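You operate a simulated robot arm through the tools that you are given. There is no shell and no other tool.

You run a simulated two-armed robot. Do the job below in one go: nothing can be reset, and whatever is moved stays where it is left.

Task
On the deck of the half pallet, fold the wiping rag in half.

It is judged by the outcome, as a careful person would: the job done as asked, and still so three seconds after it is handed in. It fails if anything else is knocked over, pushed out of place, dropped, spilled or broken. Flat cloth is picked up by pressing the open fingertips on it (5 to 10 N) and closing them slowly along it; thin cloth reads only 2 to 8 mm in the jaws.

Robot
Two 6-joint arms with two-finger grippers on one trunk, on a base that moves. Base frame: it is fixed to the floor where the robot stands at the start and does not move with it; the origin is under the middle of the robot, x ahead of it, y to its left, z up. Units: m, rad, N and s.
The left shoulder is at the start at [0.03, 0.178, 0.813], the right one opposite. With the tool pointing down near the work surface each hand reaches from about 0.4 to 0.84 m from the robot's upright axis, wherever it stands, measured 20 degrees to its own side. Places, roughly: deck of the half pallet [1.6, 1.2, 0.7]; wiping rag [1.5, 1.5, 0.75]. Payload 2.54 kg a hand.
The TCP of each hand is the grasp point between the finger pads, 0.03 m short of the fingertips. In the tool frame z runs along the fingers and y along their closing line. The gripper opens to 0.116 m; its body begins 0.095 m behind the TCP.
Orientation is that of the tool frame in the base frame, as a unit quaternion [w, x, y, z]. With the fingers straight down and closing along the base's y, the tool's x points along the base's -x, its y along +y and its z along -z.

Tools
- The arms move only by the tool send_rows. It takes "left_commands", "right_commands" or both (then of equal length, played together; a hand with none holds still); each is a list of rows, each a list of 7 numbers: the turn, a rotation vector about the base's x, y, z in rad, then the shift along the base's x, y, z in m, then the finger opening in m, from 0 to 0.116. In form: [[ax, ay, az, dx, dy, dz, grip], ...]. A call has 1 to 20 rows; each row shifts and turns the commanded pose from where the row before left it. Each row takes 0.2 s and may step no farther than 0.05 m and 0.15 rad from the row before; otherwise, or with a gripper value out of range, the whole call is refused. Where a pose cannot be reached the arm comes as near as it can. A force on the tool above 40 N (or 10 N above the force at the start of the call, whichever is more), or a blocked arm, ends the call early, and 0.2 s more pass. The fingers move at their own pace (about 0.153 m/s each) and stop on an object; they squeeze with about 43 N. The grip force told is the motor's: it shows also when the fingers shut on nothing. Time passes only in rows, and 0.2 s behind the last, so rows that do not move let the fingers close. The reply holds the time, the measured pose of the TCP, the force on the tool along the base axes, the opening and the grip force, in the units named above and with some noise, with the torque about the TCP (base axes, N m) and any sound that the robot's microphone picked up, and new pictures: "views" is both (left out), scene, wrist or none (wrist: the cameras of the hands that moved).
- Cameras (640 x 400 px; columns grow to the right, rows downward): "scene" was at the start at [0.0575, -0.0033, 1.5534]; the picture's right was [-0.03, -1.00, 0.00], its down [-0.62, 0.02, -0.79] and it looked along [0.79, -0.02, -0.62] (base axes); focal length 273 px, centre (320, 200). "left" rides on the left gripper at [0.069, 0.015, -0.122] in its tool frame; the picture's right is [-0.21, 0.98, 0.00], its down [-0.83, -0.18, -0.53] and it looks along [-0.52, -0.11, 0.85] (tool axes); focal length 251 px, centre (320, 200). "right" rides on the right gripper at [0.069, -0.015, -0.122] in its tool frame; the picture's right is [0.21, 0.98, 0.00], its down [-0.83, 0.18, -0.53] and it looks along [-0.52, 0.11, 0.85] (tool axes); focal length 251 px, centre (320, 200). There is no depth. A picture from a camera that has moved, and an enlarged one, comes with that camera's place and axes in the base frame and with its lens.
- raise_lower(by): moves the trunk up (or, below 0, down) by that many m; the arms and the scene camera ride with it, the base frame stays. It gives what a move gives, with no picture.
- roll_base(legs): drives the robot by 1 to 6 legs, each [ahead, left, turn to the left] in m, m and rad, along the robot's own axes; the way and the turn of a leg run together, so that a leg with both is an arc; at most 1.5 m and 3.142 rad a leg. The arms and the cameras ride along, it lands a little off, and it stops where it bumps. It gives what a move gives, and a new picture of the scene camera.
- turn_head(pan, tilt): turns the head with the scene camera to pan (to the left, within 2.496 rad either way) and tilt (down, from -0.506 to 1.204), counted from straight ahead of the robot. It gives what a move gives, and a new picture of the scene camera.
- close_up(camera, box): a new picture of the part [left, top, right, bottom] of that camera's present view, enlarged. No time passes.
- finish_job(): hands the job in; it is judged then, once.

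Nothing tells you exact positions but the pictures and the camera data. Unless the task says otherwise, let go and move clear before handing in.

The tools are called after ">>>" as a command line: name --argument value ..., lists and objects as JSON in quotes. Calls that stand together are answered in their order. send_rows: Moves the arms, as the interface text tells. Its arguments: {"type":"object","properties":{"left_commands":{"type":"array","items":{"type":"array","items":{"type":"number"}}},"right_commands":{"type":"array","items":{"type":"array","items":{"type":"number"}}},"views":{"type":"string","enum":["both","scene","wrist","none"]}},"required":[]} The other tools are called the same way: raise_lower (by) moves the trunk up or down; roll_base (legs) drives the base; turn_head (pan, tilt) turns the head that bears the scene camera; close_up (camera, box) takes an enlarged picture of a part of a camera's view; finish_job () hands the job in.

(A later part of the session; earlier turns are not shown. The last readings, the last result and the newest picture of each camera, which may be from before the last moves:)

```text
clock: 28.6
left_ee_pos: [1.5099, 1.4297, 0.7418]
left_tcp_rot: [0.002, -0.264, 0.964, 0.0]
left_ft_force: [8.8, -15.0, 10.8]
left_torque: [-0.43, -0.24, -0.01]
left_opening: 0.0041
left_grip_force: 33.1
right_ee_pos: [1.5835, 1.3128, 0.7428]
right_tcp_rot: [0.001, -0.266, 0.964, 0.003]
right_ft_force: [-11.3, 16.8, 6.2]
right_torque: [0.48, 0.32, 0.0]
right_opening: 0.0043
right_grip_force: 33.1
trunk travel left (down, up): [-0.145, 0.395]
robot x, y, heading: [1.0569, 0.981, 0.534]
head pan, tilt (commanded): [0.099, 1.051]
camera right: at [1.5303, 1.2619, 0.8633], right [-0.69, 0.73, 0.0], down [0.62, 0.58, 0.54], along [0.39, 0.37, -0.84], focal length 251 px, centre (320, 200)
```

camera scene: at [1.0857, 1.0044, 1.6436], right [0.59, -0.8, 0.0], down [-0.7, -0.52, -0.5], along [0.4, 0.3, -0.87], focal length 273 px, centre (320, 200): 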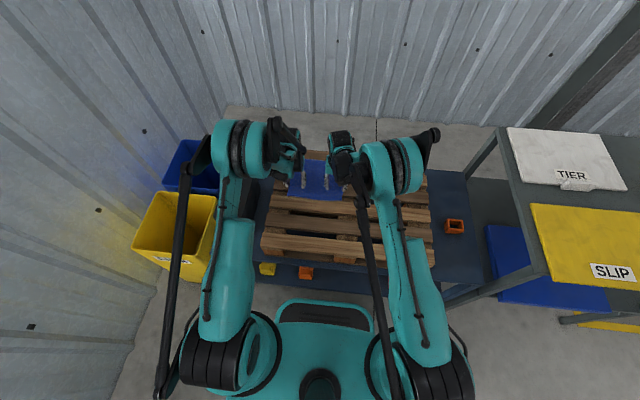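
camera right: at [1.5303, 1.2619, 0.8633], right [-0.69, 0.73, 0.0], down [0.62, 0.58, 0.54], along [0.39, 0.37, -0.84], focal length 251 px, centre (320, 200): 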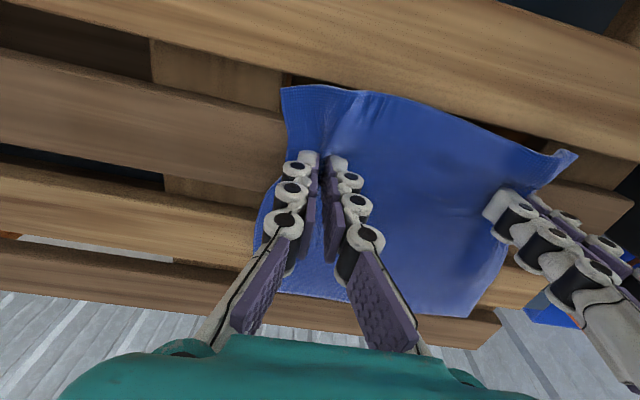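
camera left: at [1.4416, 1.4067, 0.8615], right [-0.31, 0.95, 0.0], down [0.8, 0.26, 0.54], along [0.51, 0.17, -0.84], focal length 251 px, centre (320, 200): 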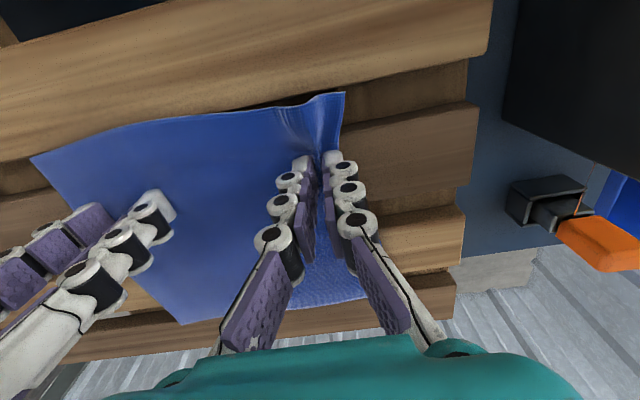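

Both hands now hold the cloth (about 4 mm in the jaws), with some tension between them. I'll ease the hands together slightly, lift 2 cm and pull about 3 cm towards the robot.

>>> send_rows --left_commands '[[0, 0, 0, 0.0015, -0.0026, 0.004, 0.0], [0, 0, 0, 0.001, -0.0017, 0.008, 0.0], [0, 0, 0, 0, 0, 0.008, 0.0], [0, 0, 0, -0.0092, -0.0054, 0, 0.0], [0, 0, 0, -0.0092, -0.0054, 0, 0.0], [0, 0, 0, -0.0092, -0.0054, 0, 0.0], [0, 0, 0, 0, 0, 0, 0.0]]' --right_commands '[[0, 0, 0, -0.0015, 0.0026, 0.004, 0.0], [0, 0, 0, -0.001, 0.0017, 0.008, 0.0], [0, 0, 0, 0, 0, 0.008, 0.0], [0, 0, 0, -0.0092, -0.0054, 0, 0.0], [0, 0, 0, -0.0092, -0.0054, 0, 0.0], [0, 0, 0, -0.0092, -0.0054, 0, 0.0], [0, 0, 0, 0, 0, 0, 0.0]]'

>>> close_up --camera "scene" --box '[250, 140, 378, 220]'

```text
clock: 30.2
left_ee_pos: [1.4854, 1.4096, 0.7599]
left_tcp_rot: [0.001, -0.265, 0.964, -0.001]
left_ft_force: [0.0, -1.5, 0.8]
left_torque: [0.02, -0.03, -0.04]
left_opening: 0.0034
left_grip_force: 32.1
right_ee_pos: [1.5508, 1.3007, 0.7612]
right_tcp_rot: [0.001, -0.266, 0.964, 0.002]
right_ft_force: [-1.7, 0.9, -1.6]
right_torque: [0.02, 0.0, 0.0]
right_opening: 0.0042
right_grip_force: 31.3
trunk travel left (down, up): [-0.145, 0.395]
robot x, y, heading: [1.0573, 0.9807, 0.539]
head pan, tilt (commanded): [0.099, 1.051]
camera scene: at [1.0861, 1.0046, 1.6435], right [0.59, -0.8, 0.0], down [-0.7, -0.52, -0.5], along [0.4, 0.29, -0.87], focal length 273 px, centre (320, 200)
camera right: at [1.4999, 1.2495, 0.883], right [-0.68, 0.73, 0.0], down [0.62, 0.58, 0.54], along [0.39, 0.37, -0.84], focal length 251 px, centre (320, 200)
camera left: at [1.4184, 1.3877, 0.8819], right [-0.31, 0.95, 0.0], down [0.8, 0.27, 0.54], along [0.51, 0.17, -0.84], focal length 251 px, centre (320, 200)
```

scene: 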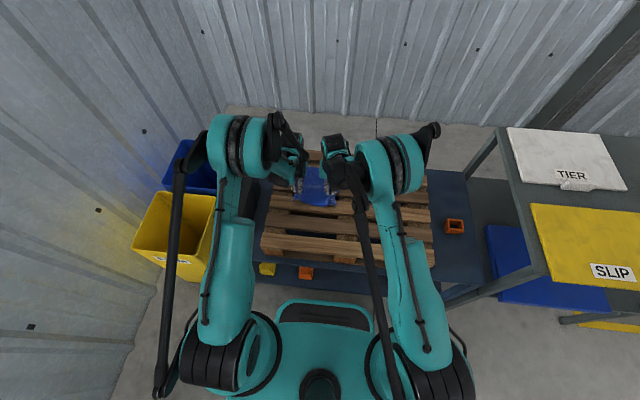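
right: 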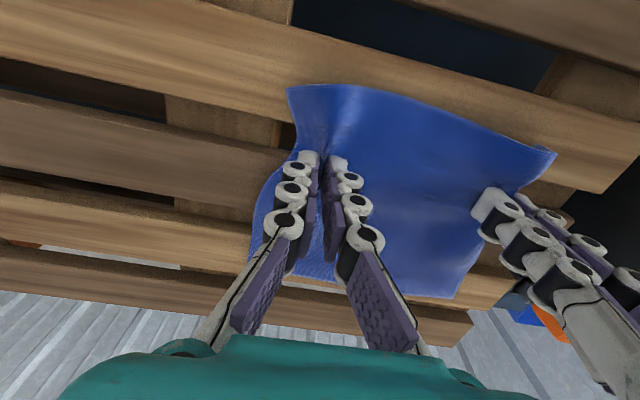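
left: 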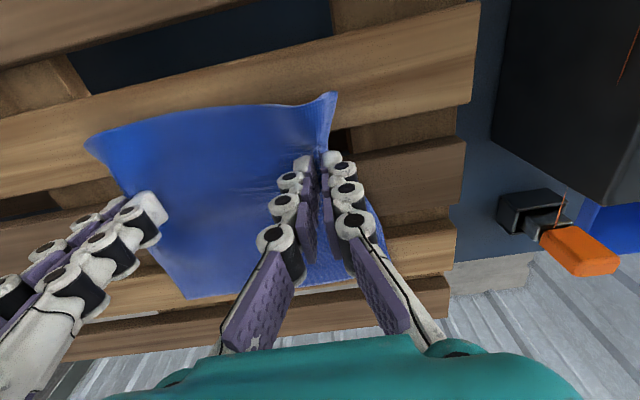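

```text
5.00 times, centred on (314, 180) of scene
camera zoom: at [1.0861, 1.0046, 1.6435], right [0.59, -0.8, 0.0], down [-0.7, -0.52, -0.5], along [0.4, 0.29, -0.87], focal length 1367 px, centre (350, 300)
```

zoom: 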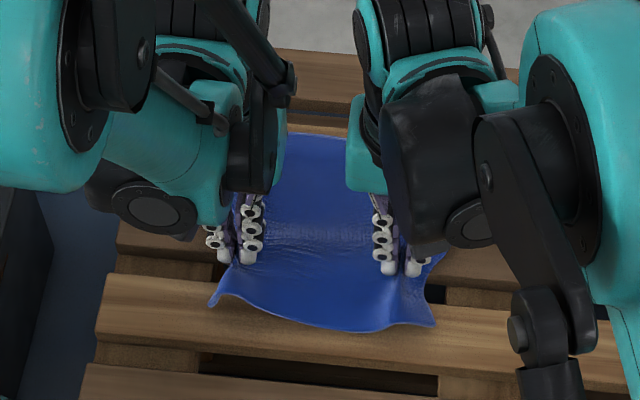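

The rag slid with the hands; its near edge now lies over the fourth slat and its far edge is on the second slat. I'll lower, let go and rise to look.

>>> send_rows --left_commands '[[0, 0, 0, 0, 0, -0.008, 0.0], [0, 0, 0, 0, 0, -0.006, 0.0], [0, 0, 0, 0, 0, 0, 0.01], [0, 0, 0, 0, 0, 0, 0.02], [0, 0, 0, 0, 0, 0, 0.035], [0, 0, 0, 0, 0, 0.01, 0.05], [0, 0, 0, 0, 0, 0.03, 0.05], [0, 0, 0, 0, 0, 0.04, 0.05]]' --right_commands '[[0, 0, 0, 0, 0, -0.008, 0.0], [0, 0, 0, 0, 0, -0.006, 0.0], [0, 0, 0, 0, 0, 0, 0.01], [0, 0, 0, 0, 0, 0, 0.02], [0, 0, 0, 0, 0, 0, 0.035], [0, 0, 0, 0, 0, 0.01, 0.05], [0, 0, 0, 0, 0, 0.03, 0.05], [0, 0, 0, 0, 0, 0.04, 0.05]]'

>>> close_up --camera "scene" --box '[250, 140, 378, 220]'

```text
clock: 32.0
left_ee_pos: [1.4821, 1.4086, 0.8282]
left_tcp_rot: [0.002, -0.265, 0.964, 0.0]
left_ft_force: [-0.4, -0.2, 0.4]
left_torque: [0.0, -0.04, -0.02]
left_opening: 0.05
left_grip_force: 0.1
right_ee_pos: [1.5526, 1.2993, 0.8306]
right_tcp_rot: [0.001, -0.266, 0.964, 0.003]
right_ft_force: [-0.8, -0.5, 0.4]
right_torque: [0.02, -0.03, 0.01]
right_opening: 0.0502
right_grip_force: 0.0
trunk travel left (down, up): [-0.145, 0.395]
robot x, y, heading: [1.0584, 0.9823, 0.533]
head pan, tilt (commanded): [0.099, 1.051]
camera scene: at [1.0842, 1.0029, 1.6437], right [0.59, -0.8, 0.0], down [-0.7, -0.52, -0.5], along [0.4, 0.3, -0.87], focal length 273 px, centre (320, 200)
camera right: at [1.4999, 1.2483, 0.9505], right [-0.68, 0.73, 0.0], down [0.62, 0.58, 0.54], along [0.39, 0.37, -0.84], focal length 251 px, centre (320, 200)
camera left: at [1.4153, 1.3865, 0.9485], right [-0.31, 0.95, 0.0], down [0.8, 0.26, 0.54], along [0.51, 0.17, -0.84], focal length 251 px, centre (320, 200)
```

scene: 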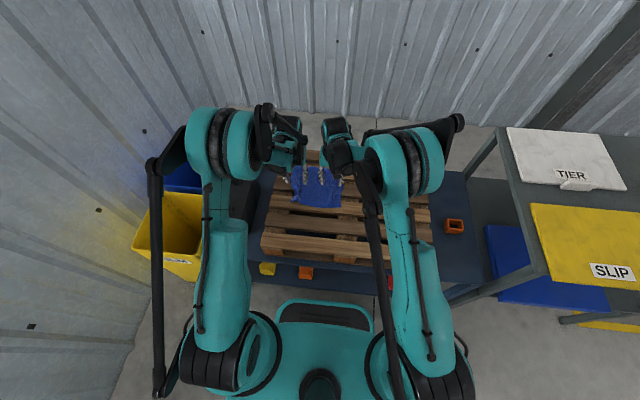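
right: 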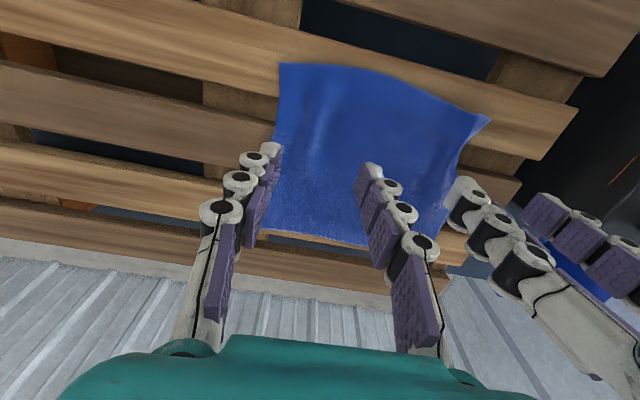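
left: 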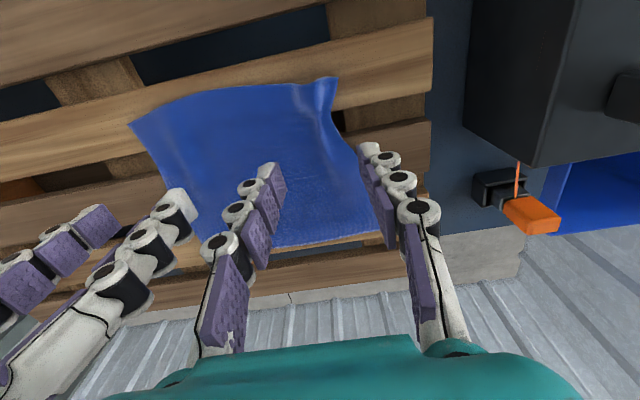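

```text
5.00 times, centred on (314, 180) of scene
camera zoom: at [1.0842, 1.0029, 1.6437], right [0.59, -0.8, 0.0], down [-0.7, -0.52, -0.5], along [0.4, 0.3, -0.87], focal length 1367 px, centre (350, 300)
```

zoom: 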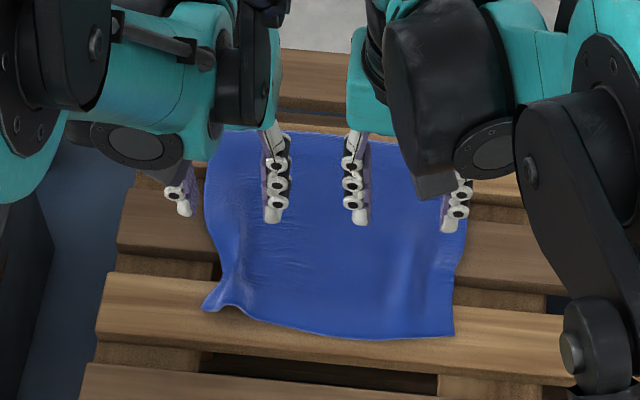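

The rag now spans about 0.545–0.73 m ahead, with its far edge flat on the second slat, but the near-left corner has a small ridge left by the pinch. I'll look at it closely before deciding how to smooth it.

>>> close_up --camera "scene" --box '[284, 160, 348, 200]'

>>> close_up --camera "left" --box '[120, 50, 440, 250]'

>>> close_up --camera "right" --box '[220, 40, 540, 240]'

```text
10.00 times, centred on (316, 180) of scene
camera zoom: at [1.0842, 1.0029, 1.6437], right [0.59, -0.8, 0.0], down [-0.7, -0.52, -0.5], along [0.4, 0.3, -0.87], focal length 2733 px, centre (360, 400)
```

zoom: 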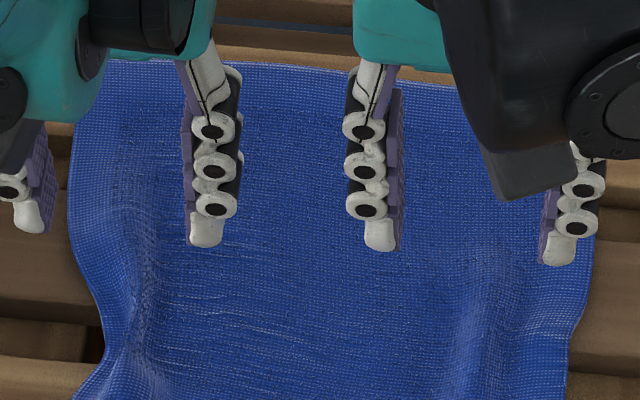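

```text
2.00 times, centred on (280, 150) of left
camera zoom: at [1.4153, 1.3865, 0.9485], right [-0.31, 0.95, 0.0], down [0.8, 0.26, 0.54], along [0.51, 0.17, -0.84], focal length 503 px, centre (400, 300)
```

zoom: 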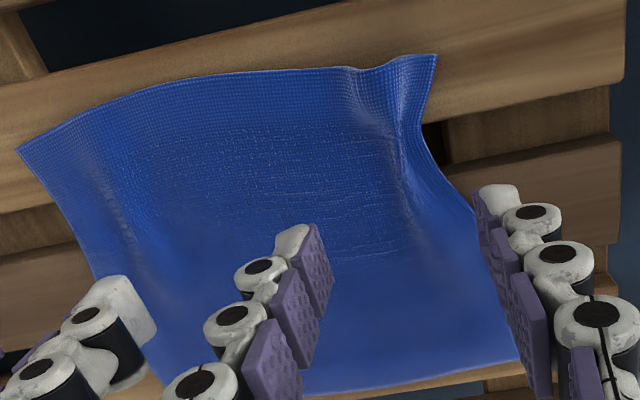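

```text
2.00 times, centred on (380, 140) of right
camera zoom: at [1.4999, 1.2483, 0.9505], right [-0.68, 0.73, 0.0], down [0.62, 0.58, 0.54], along [0.39, 0.37, -0.84], focal length 503 px, centre (200, 320)
```

zoom: 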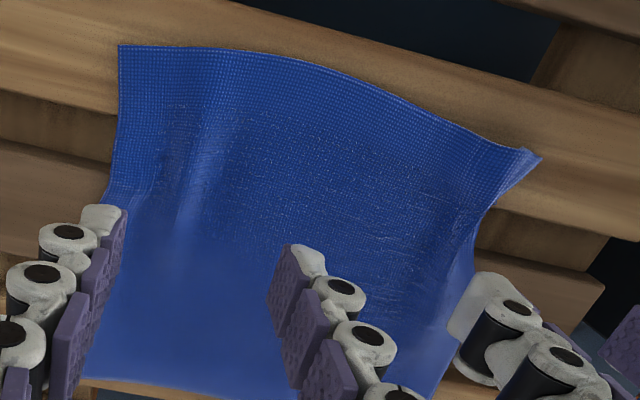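

Both pinch spots left ridges. I'll smooth them: set the closed fingertips on each ridge on the fourth slat, then press lightly while opening, so the cloth spreads outward.

>>> send_rows --left_commands '[[0, 0, 0, -0.0185, -0.0022, 0, 0.008], [0, 0, 0, 0, 0, -0.025, 0.004], [0, 0, 0, 0, 0, -0.025, 0.004], [0, 0, 0, 0, 0, -0.022, 0.004], [0, 0, 0, 0, 0, -0.004, 0.004], [0, 0, 0, 0, 0, 0, 0.004]]' --right_commands '[[0, 0, 0, -0.0215, -0.0127, 0, 0.008], [0, 0, 0, 0, 0, -0.025, 0.004], [0, 0, 0, 0, 0, -0.025, 0.004], [0, 0, 0, 0, 0, -0.024, 0.004], [0, 0, 0, 0, 0, -0.004, 0.004], [0, 0, 0, 0, 0, 0, 0.004]]' --views "wrist"

```text
clock: 33.4
left_ee_pos: [1.4675, 1.4076, 0.7497]
left_tcp_rot: [0.001, -0.265, 0.964, -0.001]
left_ft_force: [1.0, -0.3, 0.6]
left_torque: [0.04, 0.01, 0.02]
left_opening: 0.0041
left_grip_force: 0.0
right_ee_pos: [1.5327, 1.2876, 0.7489]
right_tcp_rot: [0.001, -0.266, 0.964, 0.002]
right_ft_force: [0.4, 0.6, 0.3]
right_torque: [0.03, 0.01, -0.03]
right_opening: 0.0039
right_grip_force: 0.0
trunk travel left (down, up): [-0.145, 0.395]
robot x, y, heading: [1.0565, 0.9768, 0.537]
head pan, tilt (commanded): [0.099, 1.051]
camera right: at [1.4802, 1.2371, 0.8706], right [-0.68, 0.73, 0.0], down [0.62, 0.58, 0.54], along [0.39, 0.37, -0.84], focal length 251 px, centre (320, 200)
camera left: at [1.399, 1.3855, 0.8699], right [-0.31, 0.95, 0.0], down [0.8, 0.27, 0.54], along [0.51, 0.17, -0.84], focal length 251 px, centre (320, 200)
```

right: 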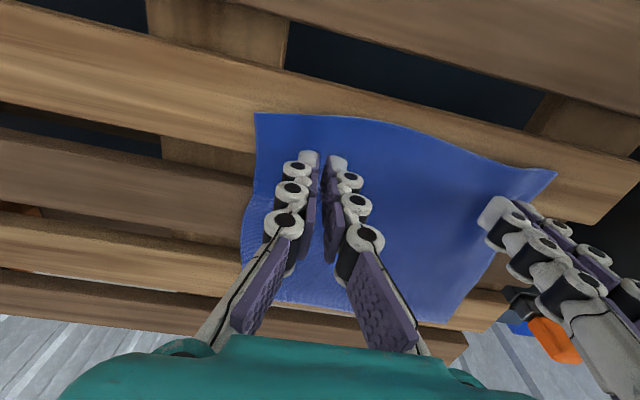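
left: 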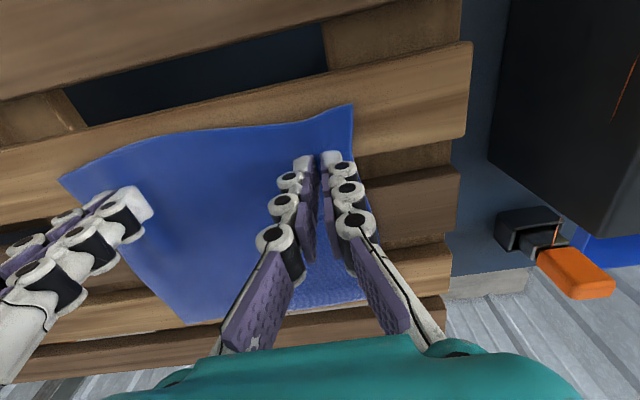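

>>> send_rows --left_commands '[[0, 0, 0, 0, 0, -0.004, 0.004], [0, 0, 0, 0, 0, -0.003, 0.004], [0, 0, 0, 0, 0, 0, 0.004]]' --right_commands '[[0, 0, 0, 0, 0, -0.004, 0.004], [0, 0, 0, 0, 0, -0.003, 0.004], [0, 0, 0, 0, 0, 0, 0.004]]' --views "none"

```text
clock: 34.2
left_ee_pos: [1.4667, 1.4079, 0.7429]
left_tcp_rot: [0.003, -0.265, 0.964, 0.0]
left_ft_force: [0.0, -0.2, 1.1]
left_torque: [0.02, -0.01, 0.0]
left_opening: 0.0039
left_grip_force: 0.1
right_ee_pos: [1.5312, 1.2869, 0.743]
right_tcp_rot: [0.001, -0.265, 0.964, 0.002]
right_ft_force: [0.2, 0.2, -0.1]
right_torque: [-0.01, 0.0, -0.01]
right_opening: 0.004
right_grip_force: 0.1
trunk travel left (down, up): [-0.145, 0.395]
robot x, y, heading: [1.06, 0.9798, 0.534]
head pan, tilt (commanded): [0.099, 1.051]
```

>>> send_rows --left_commands '[[0, 0, 0, 0, 0, -0.002, 0.004], [0, 0, 0, 0, 0, -0.001, 0.004], [0, 0, 0, 0, 0, 0, 0.004]]' --right_commands '[[0, 0, 0, 0, 0, -0.002, 0.004], [0, 0, 0, 0, 0, -0.001, 0.004], [0, 0, 0, 0, 0, 0, 0.004]]' --views "none"

```text
clock: 35.0
left_ee_pos: [1.4663, 1.4074, 0.7412]
left_tcp_rot: [0.002, -0.264, 0.964, 0.0]
left_ft_force: [2.3, 2.3, 10.1]
left_torque: [0.1, -0.04, 0.02]
left_opening: 0.0032
left_grip_force: 0.1
right_ee_pos: [1.5304, 1.2885, 0.7407]
right_tcp_rot: [0.001, -0.266, 0.964, 0.002]
right_ft_force: [2.9, 2.0, 12.8]
right_torque: [0.06, -0.09, 0.01]
right_opening: 0.0034
right_grip_force: 0.1
trunk travel left (down, up): [-0.145, 0.395]
robot x, y, heading: [1.0564, 0.9774, 0.539]
head pan, tilt (commanded): [0.099, 1.051]
```

>>> send_rows --left_commands '[[0, 0, 0, 0, 0, 0, 0.009], [0, 0, 0, 0, 0, 0, 0.014], [0, 0, 0, 0, 0, 0, 0.019], [0, 0, 0, 0, 0, 0, 0.024], [0, 0, 0, 0, 0, 0, 0.029], [0, 0, 0, 0, 0, 0, 0.034]]' --right_commands '[[0, 0, 0, 0, 0, 0, 0.009], [0, 0, 0, 0, 0, 0, 0.014], [0, 0, 0, 0, 0, 0, 0.019], [0, 0, 0, 0, 0, 0, 0.024], [0, 0, 0, 0, 0, 0, 0.029], [0, 0, 0, 0, 0, 0, 0.034]]' --views "wrist"

```text
clock: 36.4
left_ee_pos: [1.4661, 1.4078, 0.7412]
left_tcp_rot: [0.002, -0.265, 0.964, -0.001]
left_ft_force: [0.2, 0.1, 3.4]
left_torque: [0.03, 0.03, -0.03]
left_opening: 0.0363
left_grip_force: 0.0
right_ee_pos: [1.5302, 1.287, 0.7402]
right_tcp_rot: [0.001, -0.265, 0.964, 0.001]
right_ft_force: [1.2, 0.3, 2.9]
right_torque: [-0.03, 0.02, 0.05]
right_opening: 0.0363
right_grip_force: 0.1
trunk travel left (down, up): [-0.145, 0.395]
robot x, y, heading: [1.0585, 0.9847, 0.534]
head pan, tilt (commanded): [0.099, 1.051]
camera right: at [1.479, 1.2369, 0.8608], right [-0.68, 0.73, 0.0], down [0.62, 0.58, 0.54], along [0.39, 0.37, -0.84], focal length 251 px, centre (320, 200)
camera left: at [1.3984, 1.3855, 0.8615], right [-0.31, 0.95, 0.0], down [0.8, 0.27, 0.54], along [0.51, 0.17, -0.84], focal length 251 px, centre (320, 200)
```

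right: 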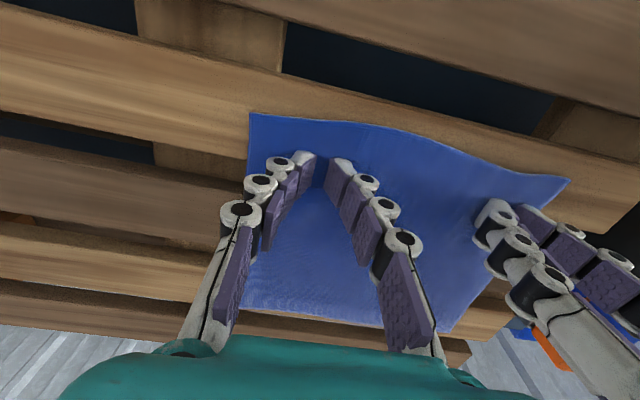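
left: 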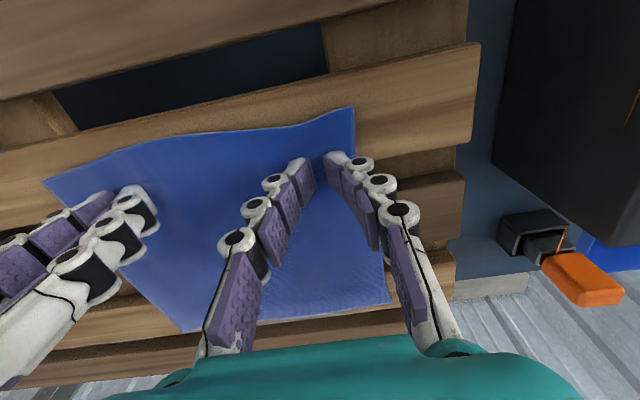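

>>> send_rows --left_commands '[[0, 0, 0, 0, 0, 0, 0.042], [0, 0, 0, 0, 0, 0, 0.05], [0, 0, 0, 0, 0, 0.01, 0.05], [0, 0, 0, 0, 0, 0.03, 0.05], [0, 0, 0, 0, 0, 0.04, 0.05]]' --right_commands '[[0, 0, 0, 0, 0, 0, 0.042], [0, 0, 0, 0, 0, 0, 0.05], [0, 0, 0, 0, 0, 0.01, 0.05], [0, 0, 0, 0, 0, 0.03, 0.05], [0, 0, 0, 0, 0, 0.04, 0.05]]' --views "wrist"

>>> close_up --camera "scene" --box '[250, 140, 378, 220]'

```text
clock: 37.6
left_ee_pos: [1.4658, 1.4065, 0.8206]
left_tcp_rot: [0.002, -0.265, 0.964, 0.0]
left_ft_force: [0.4, -0.3, 0.4]
left_torque: [-0.01, -0.03, -0.01]
left_opening: 0.0501
left_grip_force: 0.0
right_ee_pos: [1.532, 1.2879, 0.8212]
right_tcp_rot: [0.002, -0.266, 0.964, 0.002]
right_ft_force: [0.6, -0.2, 0.3]
right_torque: [0.01, -0.05, 0.04]
right_opening: 0.0499
right_grip_force: 0.1
trunk travel left (down, up): [-0.145, 0.395]
robot x, y, heading: [1.057, 0.9795, 0.532]
head pan, tilt (commanded): [0.099, 1.051]
camera right: at [1.4795, 1.2364, 0.9415], right [-0.68, 0.73, 0.0], down [0.62, 0.58, 0.54], along [0.39, 0.37, -0.84], focal length 251 px, centre (320, 200)
camera left: at [1.3982, 1.3849, 0.9408], right [-0.31, 0.95, 0.0], down [0.8, 0.26, 0.54], along [0.51, 0.17, -0.84], focal length 251 px, centre (320, 200)
```

right: 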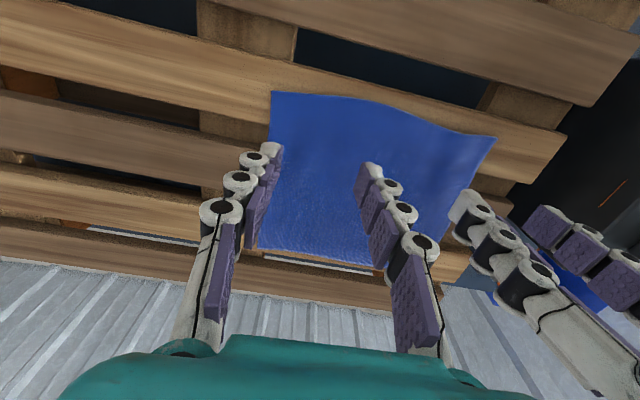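
left: 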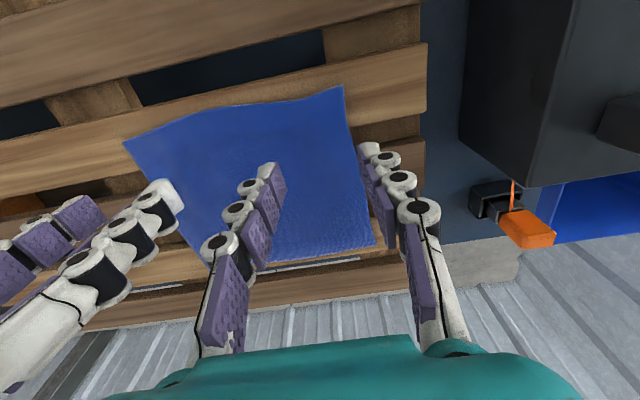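

```text
5.00 times, centred on (314, 180) of scene
camera zoom: at [1.0842, 1.0031, 1.6437], right [0.59, -0.8, 0.0], down [-0.7, -0.52, -0.5], along [0.4, 0.3, -0.87], focal length 1367 px, centre (350, 300)
```

zoom: 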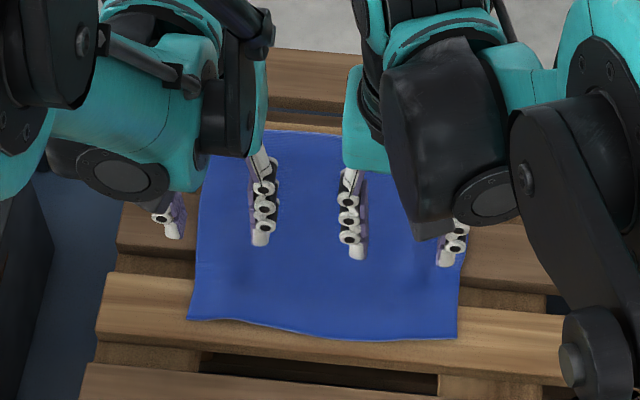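

The rag is flat again, now spanning about 0.538–0.724 m ahead, with its far edge properly supported by the second slat. Before gripping the far edge, I'll test in the air whether the hands can pitch their fingers forward by about 45°, which I want for laying the fold.

>>> send_rows --left_commands '[[0.0662, -0.1119, 0, 0, 0, 0.01, 0.05], [0.0662, -0.1119, 0, 0, 0, 0.01, 0.05], [0.0662, -0.1119, 0, 0, 0, 0.01, 0.05], [0.0662, -0.1119, 0, 0, 0, 0.0, 0.05], [0.0662, -0.1119, 0, 0, 0, 0.0, 0.05], [0.0662, -0.1119, 0, 0, 0, 0.0, 0.05], [0, 0, 0, 0, 0, 0, 0.05]]' --right_commands '[[0.0662, -0.1119, 0, 0, 0, 0.01, 0.05], [0.0662, -0.1119, 0, 0, 0, 0.01, 0.05], [0.0662, -0.1119, 0, 0, 0, 0.01, 0.05], [0.0662, -0.1119, 0, 0, 0, 0.0, 0.05], [0.0662, -0.1119, 0, 0, 0, 0.0, 0.05], [0.0662, -0.1119, 0, 0, 0, 0.0, 0.05], [0, 0, 0, 0, 0, 0, 0.05]]'

>>> close_up --camera "scene" --box '[210, 100, 418, 230]'

```text
clock: 39.2
left_ee_pos: [1.4901, 1.4192, 0.8816]
left_tcp_rot: [0.368, -0.244, 0.892, 0.099]
left_ft_force: [0.5, 0.3, -0.7]
left_torque: [-0.02, -0.02, 0.02]
left_opening: 0.0502
left_grip_force: 0.0
left hand out of reach, approached as far as the arm can: row 5, 6
right_ee_pos: [1.5344, 1.2938, 0.8591]
right_tcp_rot: [0.366, -0.247, 0.891, 0.102]
right_ft_force: [-0.5, 1.0, -0.3]
right_torque: [0.0, 0.01, 0.06]
right_opening: 0.0498
right_grip_force: 0.0
right hand out of reach, approached as far as the arm can: row 6
trunk travel left (down, up): [-0.145, 0.395]
robot x, y, heading: [1.0565, 0.9782, 0.535]
head pan, tilt (commanded): [0.099, 1.051]
camera scene: at [1.0859, 1.0042, 1.6436], right [0.59, -0.8, 0.0], down [-0.7, -0.52, -0.5], along [0.4, 0.3, -0.87], focal length 273 px, centre (320, 200)
camera right: at [1.427, 1.2102, 0.8958], right [-0.63, 0.76, -0.15], down [0.09, 0.26, 0.96], along [0.77, 0.59, -0.23], focal length 251 px, centre (320, 200)
camera left: at [1.3657, 1.3642, 0.9196], right [-0.37, 0.92, 0.15], down [0.27, -0.05, 0.96], along [0.89, 0.39, -0.23], focal length 251 px, centre (320, 200)
```

scene: 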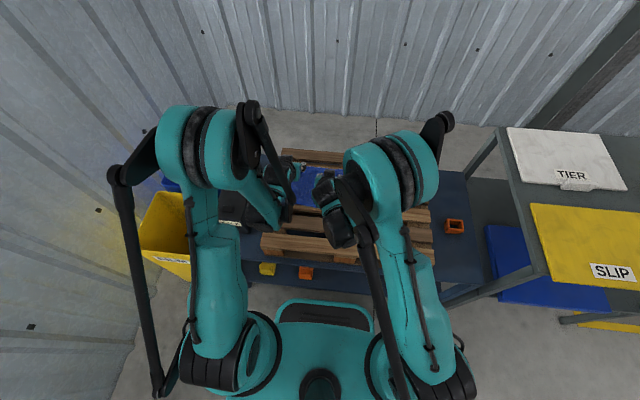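
right: 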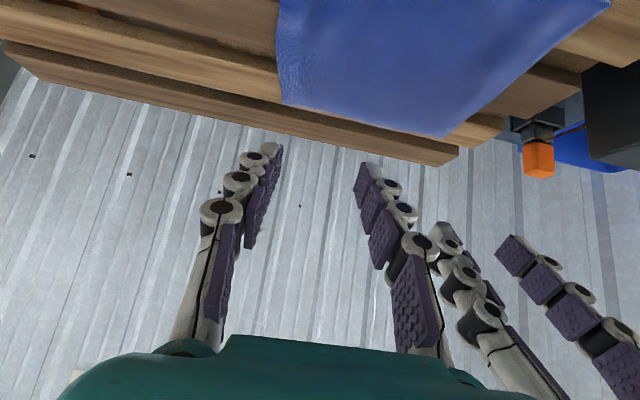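
left: 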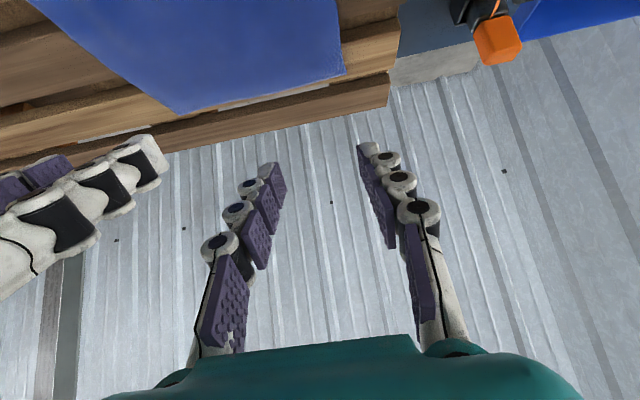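

```text
3.08 times, centred on (314, 165) of scene
camera zoom: at [1.0859, 1.0042, 1.6436], right [0.59, -0.8, 0.0], down [-0.7, -0.52, -0.5], along [0.4, 0.3, -0.87], focal length 841 px, centre (338, 308)
```

zoom: 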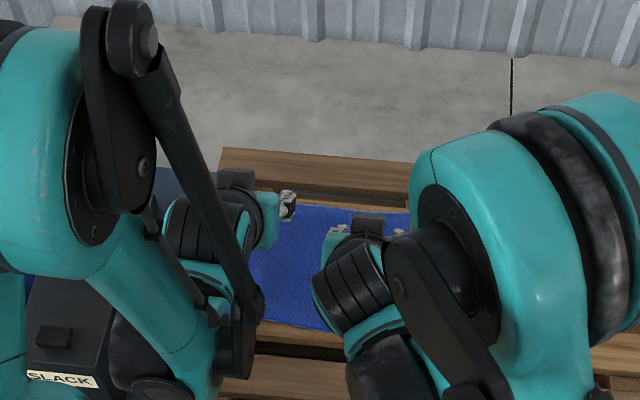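

The 45° pitch is just at the edge of reach this close in, so I'll bring the hands back upright and raise the trunk by 0.1 m to get more room for it.

>>> send_rows --left_commands '[[-0.0662, 0.1119, 0, 0, 0, 0.0, 0.05], [-0.0662, 0.1119, 0, 0, 0, 0.0, 0.05], [-0.0662, 0.1119, 0, 0, 0, 0.0, 0.05], [-0.0662, 0.1119, 0, 0, 0, 0.0, 0.05], [-0.0662, 0.1119, 0, 0, 0, 0.0, 0.05], [-0.0662, 0.1119, 0, 0, 0, 0.0, 0.05], [0, 0, 0, 0, 0, 0, 0.05]]' --right_commands '[[-0.0662, 0.1119, 0, 0, 0, 0.0, 0.05], [-0.0662, 0.1119, 0, 0, 0, 0.0, 0.05], [-0.0662, 0.1119, 0, 0, 0, 0.0, 0.05], [-0.0662, 0.1119, 0, 0, 0, 0.0, 0.05], [-0.0662, 0.1119, 0, 0, 0, 0.0, 0.05], [-0.0662, 0.1119, 0, 0, 0, 0.0, 0.05], [0, 0, 0, 0, 0, 0, 0.05]]' --views "none"

>>> raise_lower --by 0.1

```text
clock: 40.8
left_ee_pos: [1.4899, 1.4182, 0.8817]
left_tcp_rot: [0.0, -0.265, 0.964, -0.001]
left_ft_force: [0.4, -1.1, -0.1]
left_torque: [0.0, 0.02, -0.01]
left_opening: 0.0502
left_grip_force: 0.0
right_ee_pos: [1.5346, 1.2949, 0.8588]
right_tcp_rot: [0.0, -0.266, 0.964, 0.002]
right_ft_force: [-0.2, -0.1, -0.7]
right_torque: [0.01, -0.04, 0.04]
right_opening: 0.0501
right_grip_force: 0.0
trunk travel left (down, up): [-0.145, 0.395]
robot x, y, heading: [1.0582, 0.9804, 0.533]
head pan, tilt (commanded): [0.099, 1.051]
```

```text
clock: 42.1
left_ee_pos: [1.4896, 1.4197, 0.9819]
left_tcp_rot: [0.001, -0.265, 0.964, 0.0]
left_ft_force: [0.8, 0.4, 1.3]
left_torque: [-0.02, 0.01, 0.02]
left_opening: 0.0503
left_grip_force: 0.1
right_ee_pos: [1.5368, 1.2952, 0.9595]
right_tcp_rot: [0.0, -0.265, 0.964, 0.002]
right_ft_force: [0.6, 0.0, -0.5]
right_torque: [-0.05, -0.03, -0.01]
right_opening: 0.0499
right_grip_force: 0.1
trunk travel left (down, up): [-0.245, 0.295]
robot x, y, heading: [1.0554, 0.9785, 0.536]
head pan, tilt (commanded): [0.099, 1.051]
```

>>> send_rows --left_commands '[[0, 0, 0, -0.011, -0.0067, -0.03, 0.05], [0.0611, -0.1033, 0, -0.011, -0.0067, -0.03, 0.05], [0.0611, -0.1033, 0, -0.011, -0.0067, -0.03, 0.05], [0.0611, -0.1033, 0, -0.011, -0.0067, -0.03, 0.05], [0.0611, -0.1033, 0, -0.011, -0.0067, -0.03, 0.05], [0.0611, -0.1033, 0, 0, 0, 0, 0.05]]' --right_commands '[[0, 0, 0, -0.0061, -0.0061, -0.026, 0.05], [0.0611, -0.1033, 0, -0.0061, -0.0061, -0.026, 0.05], [0.0611, -0.1033, 0, -0.0061, -0.0061, -0.026, 0.05], [0.0611, -0.1033, 0, -0.0061, -0.0061, -0.026, 0.05], [0.0611, -0.1033, 0, -0.0061, -0.0061, -0.026, 0.05], [0.0611, -0.1033, 0, 0, 0, 0, 0.05]]'

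```text
clock: 43.5
left_ee_pos: [1.5101, 1.4251, 0.9002]
left_tcp_rot: [0.286, -0.253, 0.921, 0.077]
left_ft_force: [0.7, -0.3, -0.2]
left_torque: [0.0, 0.0, -0.01]
left_opening: 0.05
left_grip_force: 0.0
left hand out of reach, approached as far as the arm can: row 4, 5, 6
right_ee_pos: [1.5376, 1.3172, 0.869]
right_tcp_rot: [0.286, -0.253, 0.921, 0.078]
right_ft_force: [-0.1, -0.2, 0.2]
right_torque: [-0.05, -0.03, 0.01]
right_opening: 0.0499
right_grip_force: 0.0
right hand out of reach, approached as far as the arm can: row 5, 6
trunk travel left (down, up): [-0.245, 0.295]
robot x, y, heading: [1.0543, 0.9793, 0.53]
head pan, tilt (commanded): [0.099, 1.051]
camera scene: at [1.0845, 1.0035, 1.7437], right [0.59, -0.8, 0.0], down [-0.7, -0.52, -0.5], along [0.4, 0.3, -0.87], focal length 273 px, centre (320, 200)
camera right: at [1.4375, 1.2371, 0.9293], right [-0.65, 0.75, -0.12], down [0.23, 0.35, 0.91], along [0.72, 0.56, -0.4], focal length 251 px, centre (320, 200)
camera left: at [1.3936, 1.3743, 0.961], right [-0.35, 0.93, 0.12], down [0.42, 0.04, 0.91], along [0.84, 0.36, -0.4], focal length 251 px, centre (320, 200)
```

scene: 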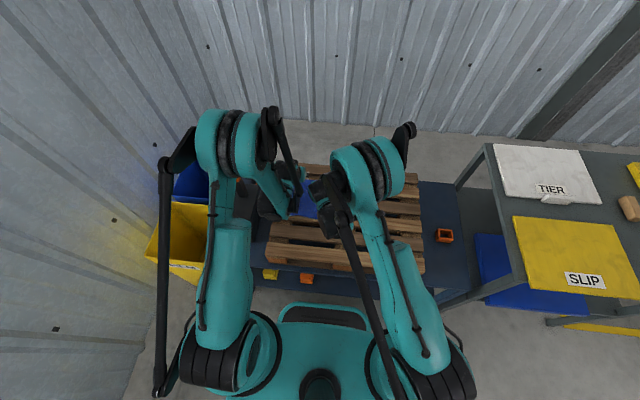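
right: 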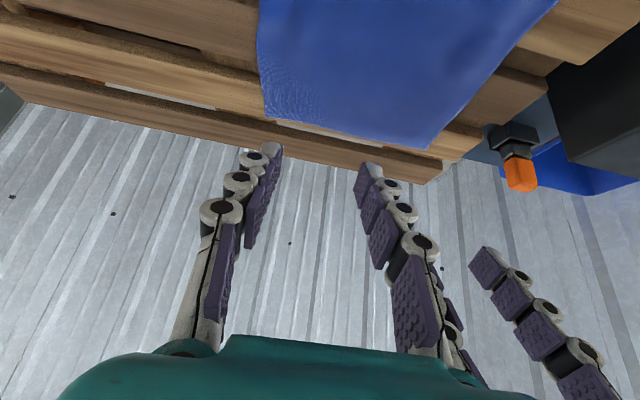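
left: 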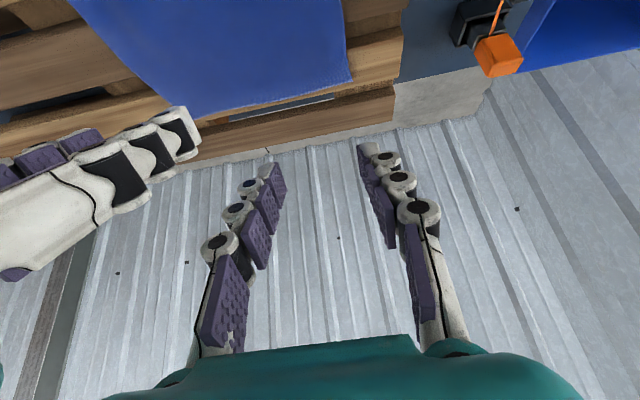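

Raising the trunk made it worse, so a lower trunk suits this motion better. I'll straighten the hands, lift them, and lower the trunk again before testing a smaller pitch.

>>> send_rows --left_commands '[[-0.0611, 0.1033, 0, 0, 0, 0.04, 0.05], [-0.0611, 0.1033, 0, 0, 0, 0.04, 0.05], [-0.0611, 0.1033, 0, 0, 0, 0.04, 0.05], [-0.0611, 0.1033, 0, 0, 0, 0.04, 0.05], [-0.0611, 0.1033, 0, 0, 0, 0.02, 0.05], [0, 0, 0, 0, 0, 0, 0.05]]' --right_commands '[[-0.0611, 0.1033, 0, 0, 0, 0.045, 0.05], [-0.0611, 0.1033, 0, 0, 0, 0.045, 0.05], [-0.0611, 0.1033, 0, 0, 0, 0.045, 0.05], [-0.0611, 0.1033, 0, 0, 0, 0.045, 0.05], [-0.0611, 0.1033, 0, 0, 0, 0.03, 0.05], [0, 0, 0, 0, 0, 0, 0.05]]' --views "none"

>>> raise_lower --by -0.2

```text
clock: 44.9
left_ee_pos: [1.509, 1.4263, 1.0811]
left_tcp_rot: [0.001, -0.265, 0.964, -0.001]
left_ft_force: [0.4, 0.1, -0.3]
left_torque: [-0.02, -0.01, 0.02]
left_opening: 0.0498
left_grip_force: 0.0
right_ee_pos: [1.5365, 1.3152, 1.0771]
right_tcp_rot: [0.0, -0.265, 0.964, 0.002]
right_ft_force: [0.9, -0.4, -0.9]
right_torque: [0.05, -0.02, 0.01]
right_opening: 0.05
right_grip_force: 0.1
trunk travel left (down, up): [-0.245, 0.295]
robot x, y, heading: [1.0546, 0.9816, 0.539]
head pan, tilt (commanded): [0.099, 1.051]
```

```text
clock: 47.1
left_ee_pos: [1.5094, 1.4271, 0.8801]
left_tcp_rot: [0.002, -0.264, 0.964, -0.001]
left_ft_force: [-0.2, 0.5, -0.7]
left_torque: [0.02, 0.0, -0.01]
left_opening: 0.05
left_grip_force: 0.0
right_ee_pos: [1.5387, 1.3163, 0.8767]
right_tcp_rot: [0.001, -0.266, 0.964, 0.002]
right_ft_force: [0.3, -0.3, -0.5]
right_torque: [-0.01, 0.01, -0.01]
right_opening: 0.05
right_grip_force: 0.1
trunk travel left (down, up): [-0.045, 0.495]
robot x, y, heading: [1.0603, 0.9799, 0.537]
head pan, tilt (commanded): [0.099, 1.051]
```

>>> send_rows --left_commands '[[0, 0, 0, -0.0177, -0.0097, -0.0225, 0.05], [0, 0, 0, -0.0177, -0.0097, -0.0225, 0.05], [0.0509, -0.0861, 0, -0.0177, -0.0097, -0.0225, 0.05], [0.0509, -0.0861, 0, -0.0176, -0.0095, -0.0225, 0.05], [0.0509, -0.0861, 0, 0, 0, 0, 0.05], [0.0509, -0.0861, 0, 0, 0, 0, 0.05]]' --right_commands '[[0, 0, 0, -0.007, -0.0123, -0.0217, 0.05], [0, 0, 0, -0.007, -0.0123, -0.0217, 0.05], [0.0509, -0.0861, 0, -0.007, -0.0123, -0.0217, 0.05], [0.0509, -0.0861, 0, -0.007, -0.0123, -0.0217, 0.05], [0.0509, -0.0861, 0, 0, 0, 0, 0.05], [0.0509, -0.0861, 0, 0, 0, 0, 0.05]]'

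>>> close_up --camera "scene" --box '[210, 100, 418, 230]'

```text
clock: 48.5
left_ee_pos: [1.4374, 1.3897, 0.7883]
left_tcp_rot: [0.194, -0.258, 0.945, 0.052]
left_ft_force: [-0.6, -0.5, -0.6]
left_torque: [-0.02, -0.02, -0.03]
left_opening: 0.0502
left_grip_force: 0.3
right_ee_pos: [1.5088, 1.2675, 0.79]
right_tcp_rot: [0.193, -0.26, 0.944, 0.054]
right_ft_force: [-0.9, 0.1, -0.9]
right_torque: [-0.03, 0.01, -0.02]
right_opening: 0.0501
right_grip_force: 0.1
trunk travel left (down, up): [-0.045, 0.495]
robot x, y, heading: [1.0557, 0.9799, 0.537]
head pan, tilt (commanded): [0.099, 1.051]
camera scene: at [1.0854, 1.0041, 1.5436], right [0.59, -0.8, 0.0], down [-0.7, -0.52, -0.5], along [0.4, 0.3, -0.87], focal length 273 px, centre (320, 200)
camera right: at [1.4219, 1.1949, 0.874], right [-0.67, 0.74, -0.08], down [0.38, 0.44, 0.82], along [0.64, 0.52, -0.57], focal length 251 px, centre (320, 200)
camera left: at [1.3341, 1.346, 0.8738], right [-0.33, 0.94, 0.08], down [0.56, 0.12, 0.82], along [0.76, 0.31, -0.57], focal length 251 px, centre (320, 200)
```

scene: 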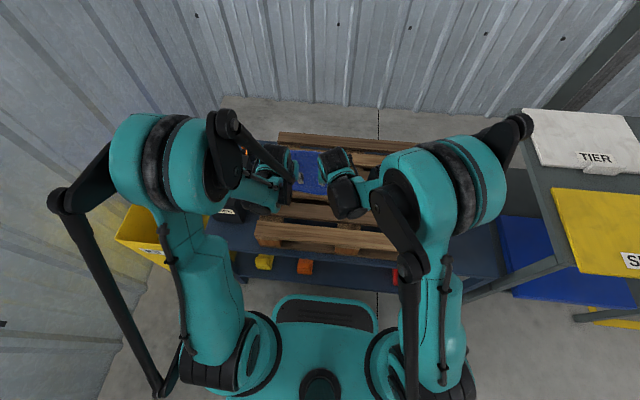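
right: 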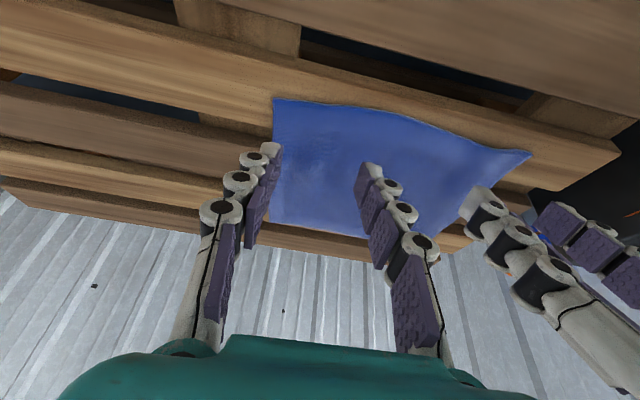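
left: 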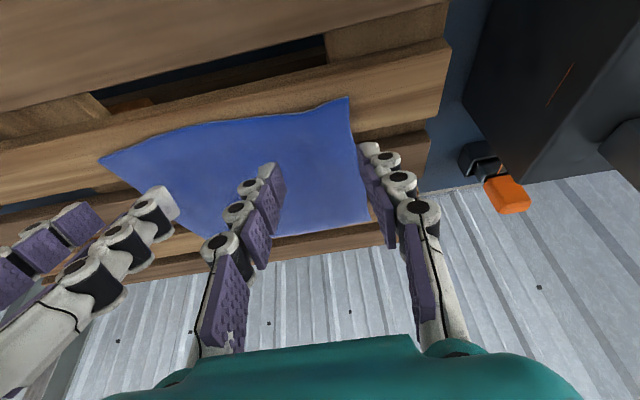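

```text
3.08 times, centred on (314, 165) of scene
camera zoom: at [1.0854, 1.0041, 1.5436], right [0.59, -0.8, 0.0], down [-0.7, -0.52, -0.5], along [0.4, 0.3, -0.87], focal length 841 px, centre (338, 308)
```

zoom: 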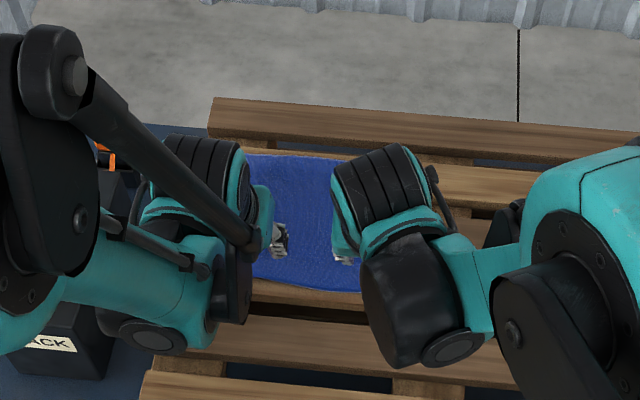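

With the trunk lower, 0.4 rad of pitch is fully reachable over the near edge. I'll test a bit more pitch and a lower height.

>>> send_rows --left_commands '[[0.0509, -0.0861, 0, 0, 0, -0.005, 0.05], [0.0509, -0.0861, 0, 0, 0, -0.005, 0.05], [0.0509, -0.0861, 0, 0, 0, 0, 0.05]]' --right_commands '[[0.0509, -0.0861, 0, 0, 0, -0.005, 0.05], [0.0509, -0.0861, 0, 0, 0, -0.005, 0.05], [0.0509, -0.0861, 0, 0, 0, 0, 0.05]]' --views "none"

```text
clock: 49.3
left_ee_pos: [1.4469, 1.3937, 0.7943]
left_tcp_rot: [0.331, -0.248, 0.906, 0.089]
left_ft_force: [0.2, 0.1, 1.4]
left_torque: [-0.01, -0.02, 0.01]
left_opening: 0.0499
left_grip_force: 0.0
left hand out of reach, approached as far as the arm can: row 3
right_ee_pos: [1.5103, 1.2687, 0.7789]
right_tcp_rot: [0.334, -0.25, 0.904, 0.093]
right_ft_force: [0.8, -0.4, 0.1]
right_torque: [0.02, -0.01, -0.02]
right_opening: 0.0499
right_grip_force: 0.1
trunk travel left (down, up): [-0.045, 0.495]
robot x, y, heading: [1.0592, 0.9822, 0.54]
head pan, tilt (commanded): [0.099, 1.051]
```

Up to about 0.6 rad is reachable there. I'll return the hands to vertical and move them over the far corners of the rag.

>>> send_rows --left_commands '[[-0.0509, 0.0861, 0, 0.0203, 0.01226, 0.002, 0.04], [-0.0509, 0.0861, 0, 0.0203, 0.01226, 0.002, 0.04], [-0.0509, 0.0861, 0, 0.0203, 0.01226, 0.002, 0.04], [-0.0509, 0.0861, 0, 0.0203, 0.01226, 0.002, 0.04], [-0.0509, 0.0861, 0, 0.0203, 0.01226, 0, 0.04], [-0.0509, 0.0861, 0, 0.0203, 0.01226, 0, 0.04], [-0.0509, 0.0861, 0, 0.0203, 0.01226, 0, 0.04], [0, 0, 0, 0, 0, 0, 0.04]]' --right_commands '[[-0.0509, 0.0861, 0, 0.02176, 0.01256, 0.006, 0.04], [-0.0509, 0.0861, 0, 0.02176, 0.01256, 0.006, 0.04], [-0.0509, 0.0861, 0, 0.02176, 0.01256, 0.006, 0.04], [-0.0509, 0.0861, 0, 0.02176, 0.01256, 0.005, 0.04], [-0.0509, 0.0861, 0, 0.02176, 0.01256, 0, 0.04], [-0.0509, 0.0861, 0, 0.02176, 0.01256, 0, 0.04], [-0.0509, 0.0861, 0, 0.02176, 0.01256, 0, 0.04], [0, 0, 0, 0, 0, 0, 0.04]]'

>>> close_up --camera "scene" --box '[240, 120, 400, 220]'

```text
clock: 51.1
left_ee_pos: [1.5869, 1.4778, 0.8031]
left_tcp_rot: [0.001, -0.265, 0.964, -0.001]
left_ft_force: [-0.6, 0.0, -0.6]
left_torque: [0.0, -0.01, 0.01]
left_opening: 0.0398
left_grip_force: 0.0
right_ee_pos: [1.6615, 1.3551, 0.8051]
right_tcp_rot: [0.0, -0.265, 0.964, 0.003]
right_ft_force: [-0.1, -0.2, -0.6]
right_torque: [0.02, -0.03, 0.0]
right_opening: 0.0403
right_grip_force: 0.0
trunk travel left (down, up): [-0.045, 0.495]
robot x, y, heading: [1.0597, 0.9794, 0.534]
head pan, tilt (commanded): [0.099, 1.051]
camera scene: at [1.0849, 1.0037, 1.5437], right [0.59, -0.8, 0.0], down [-0.7, -0.52, -0.5], along [0.4, 0.3, -0.87], focal length 273 px, centre (320, 200)
camera right: at [1.6101, 1.3036, 0.9259], right [-0.68, 0.73, 0.0], down [0.62, 0.58, 0.54], along [0.39, 0.37, -0.84], focal length 251 px, centre (320, 200)
camera left: at [1.5203, 1.4565, 0.9236], right [-0.31, 0.95, 0.0], down [0.8, 0.27, 0.54], along [0.51, 0.17, -0.84], focal length 251 px, centre (320, 200)
```

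scene: 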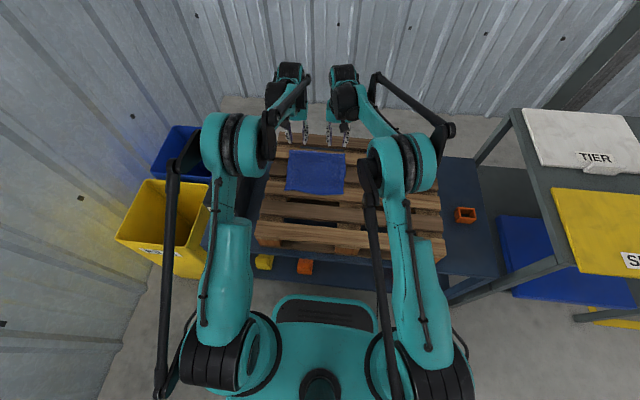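
right: 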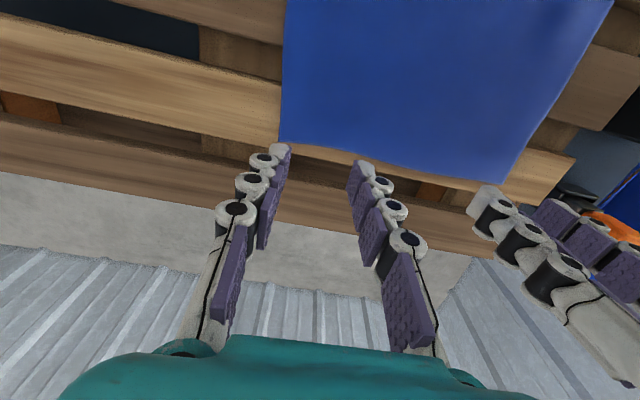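
left: 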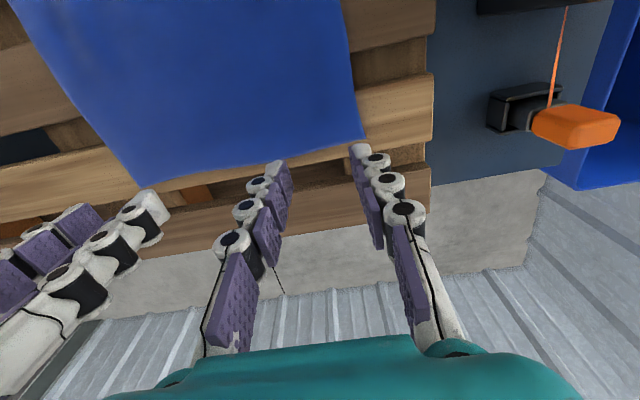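

```text
4.00 times, centred on (320, 170) of scene
camera zoom: at [1.0849, 1.0037, 1.5437], right [0.59, -0.8, 0.0], down [-0.7, -0.52, -0.5], along [0.4, 0.3, -0.87], focal length 1093 px, centre (320, 320)
```

zoom: 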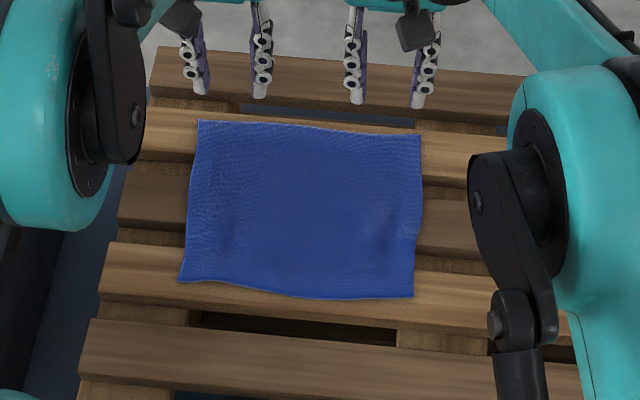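

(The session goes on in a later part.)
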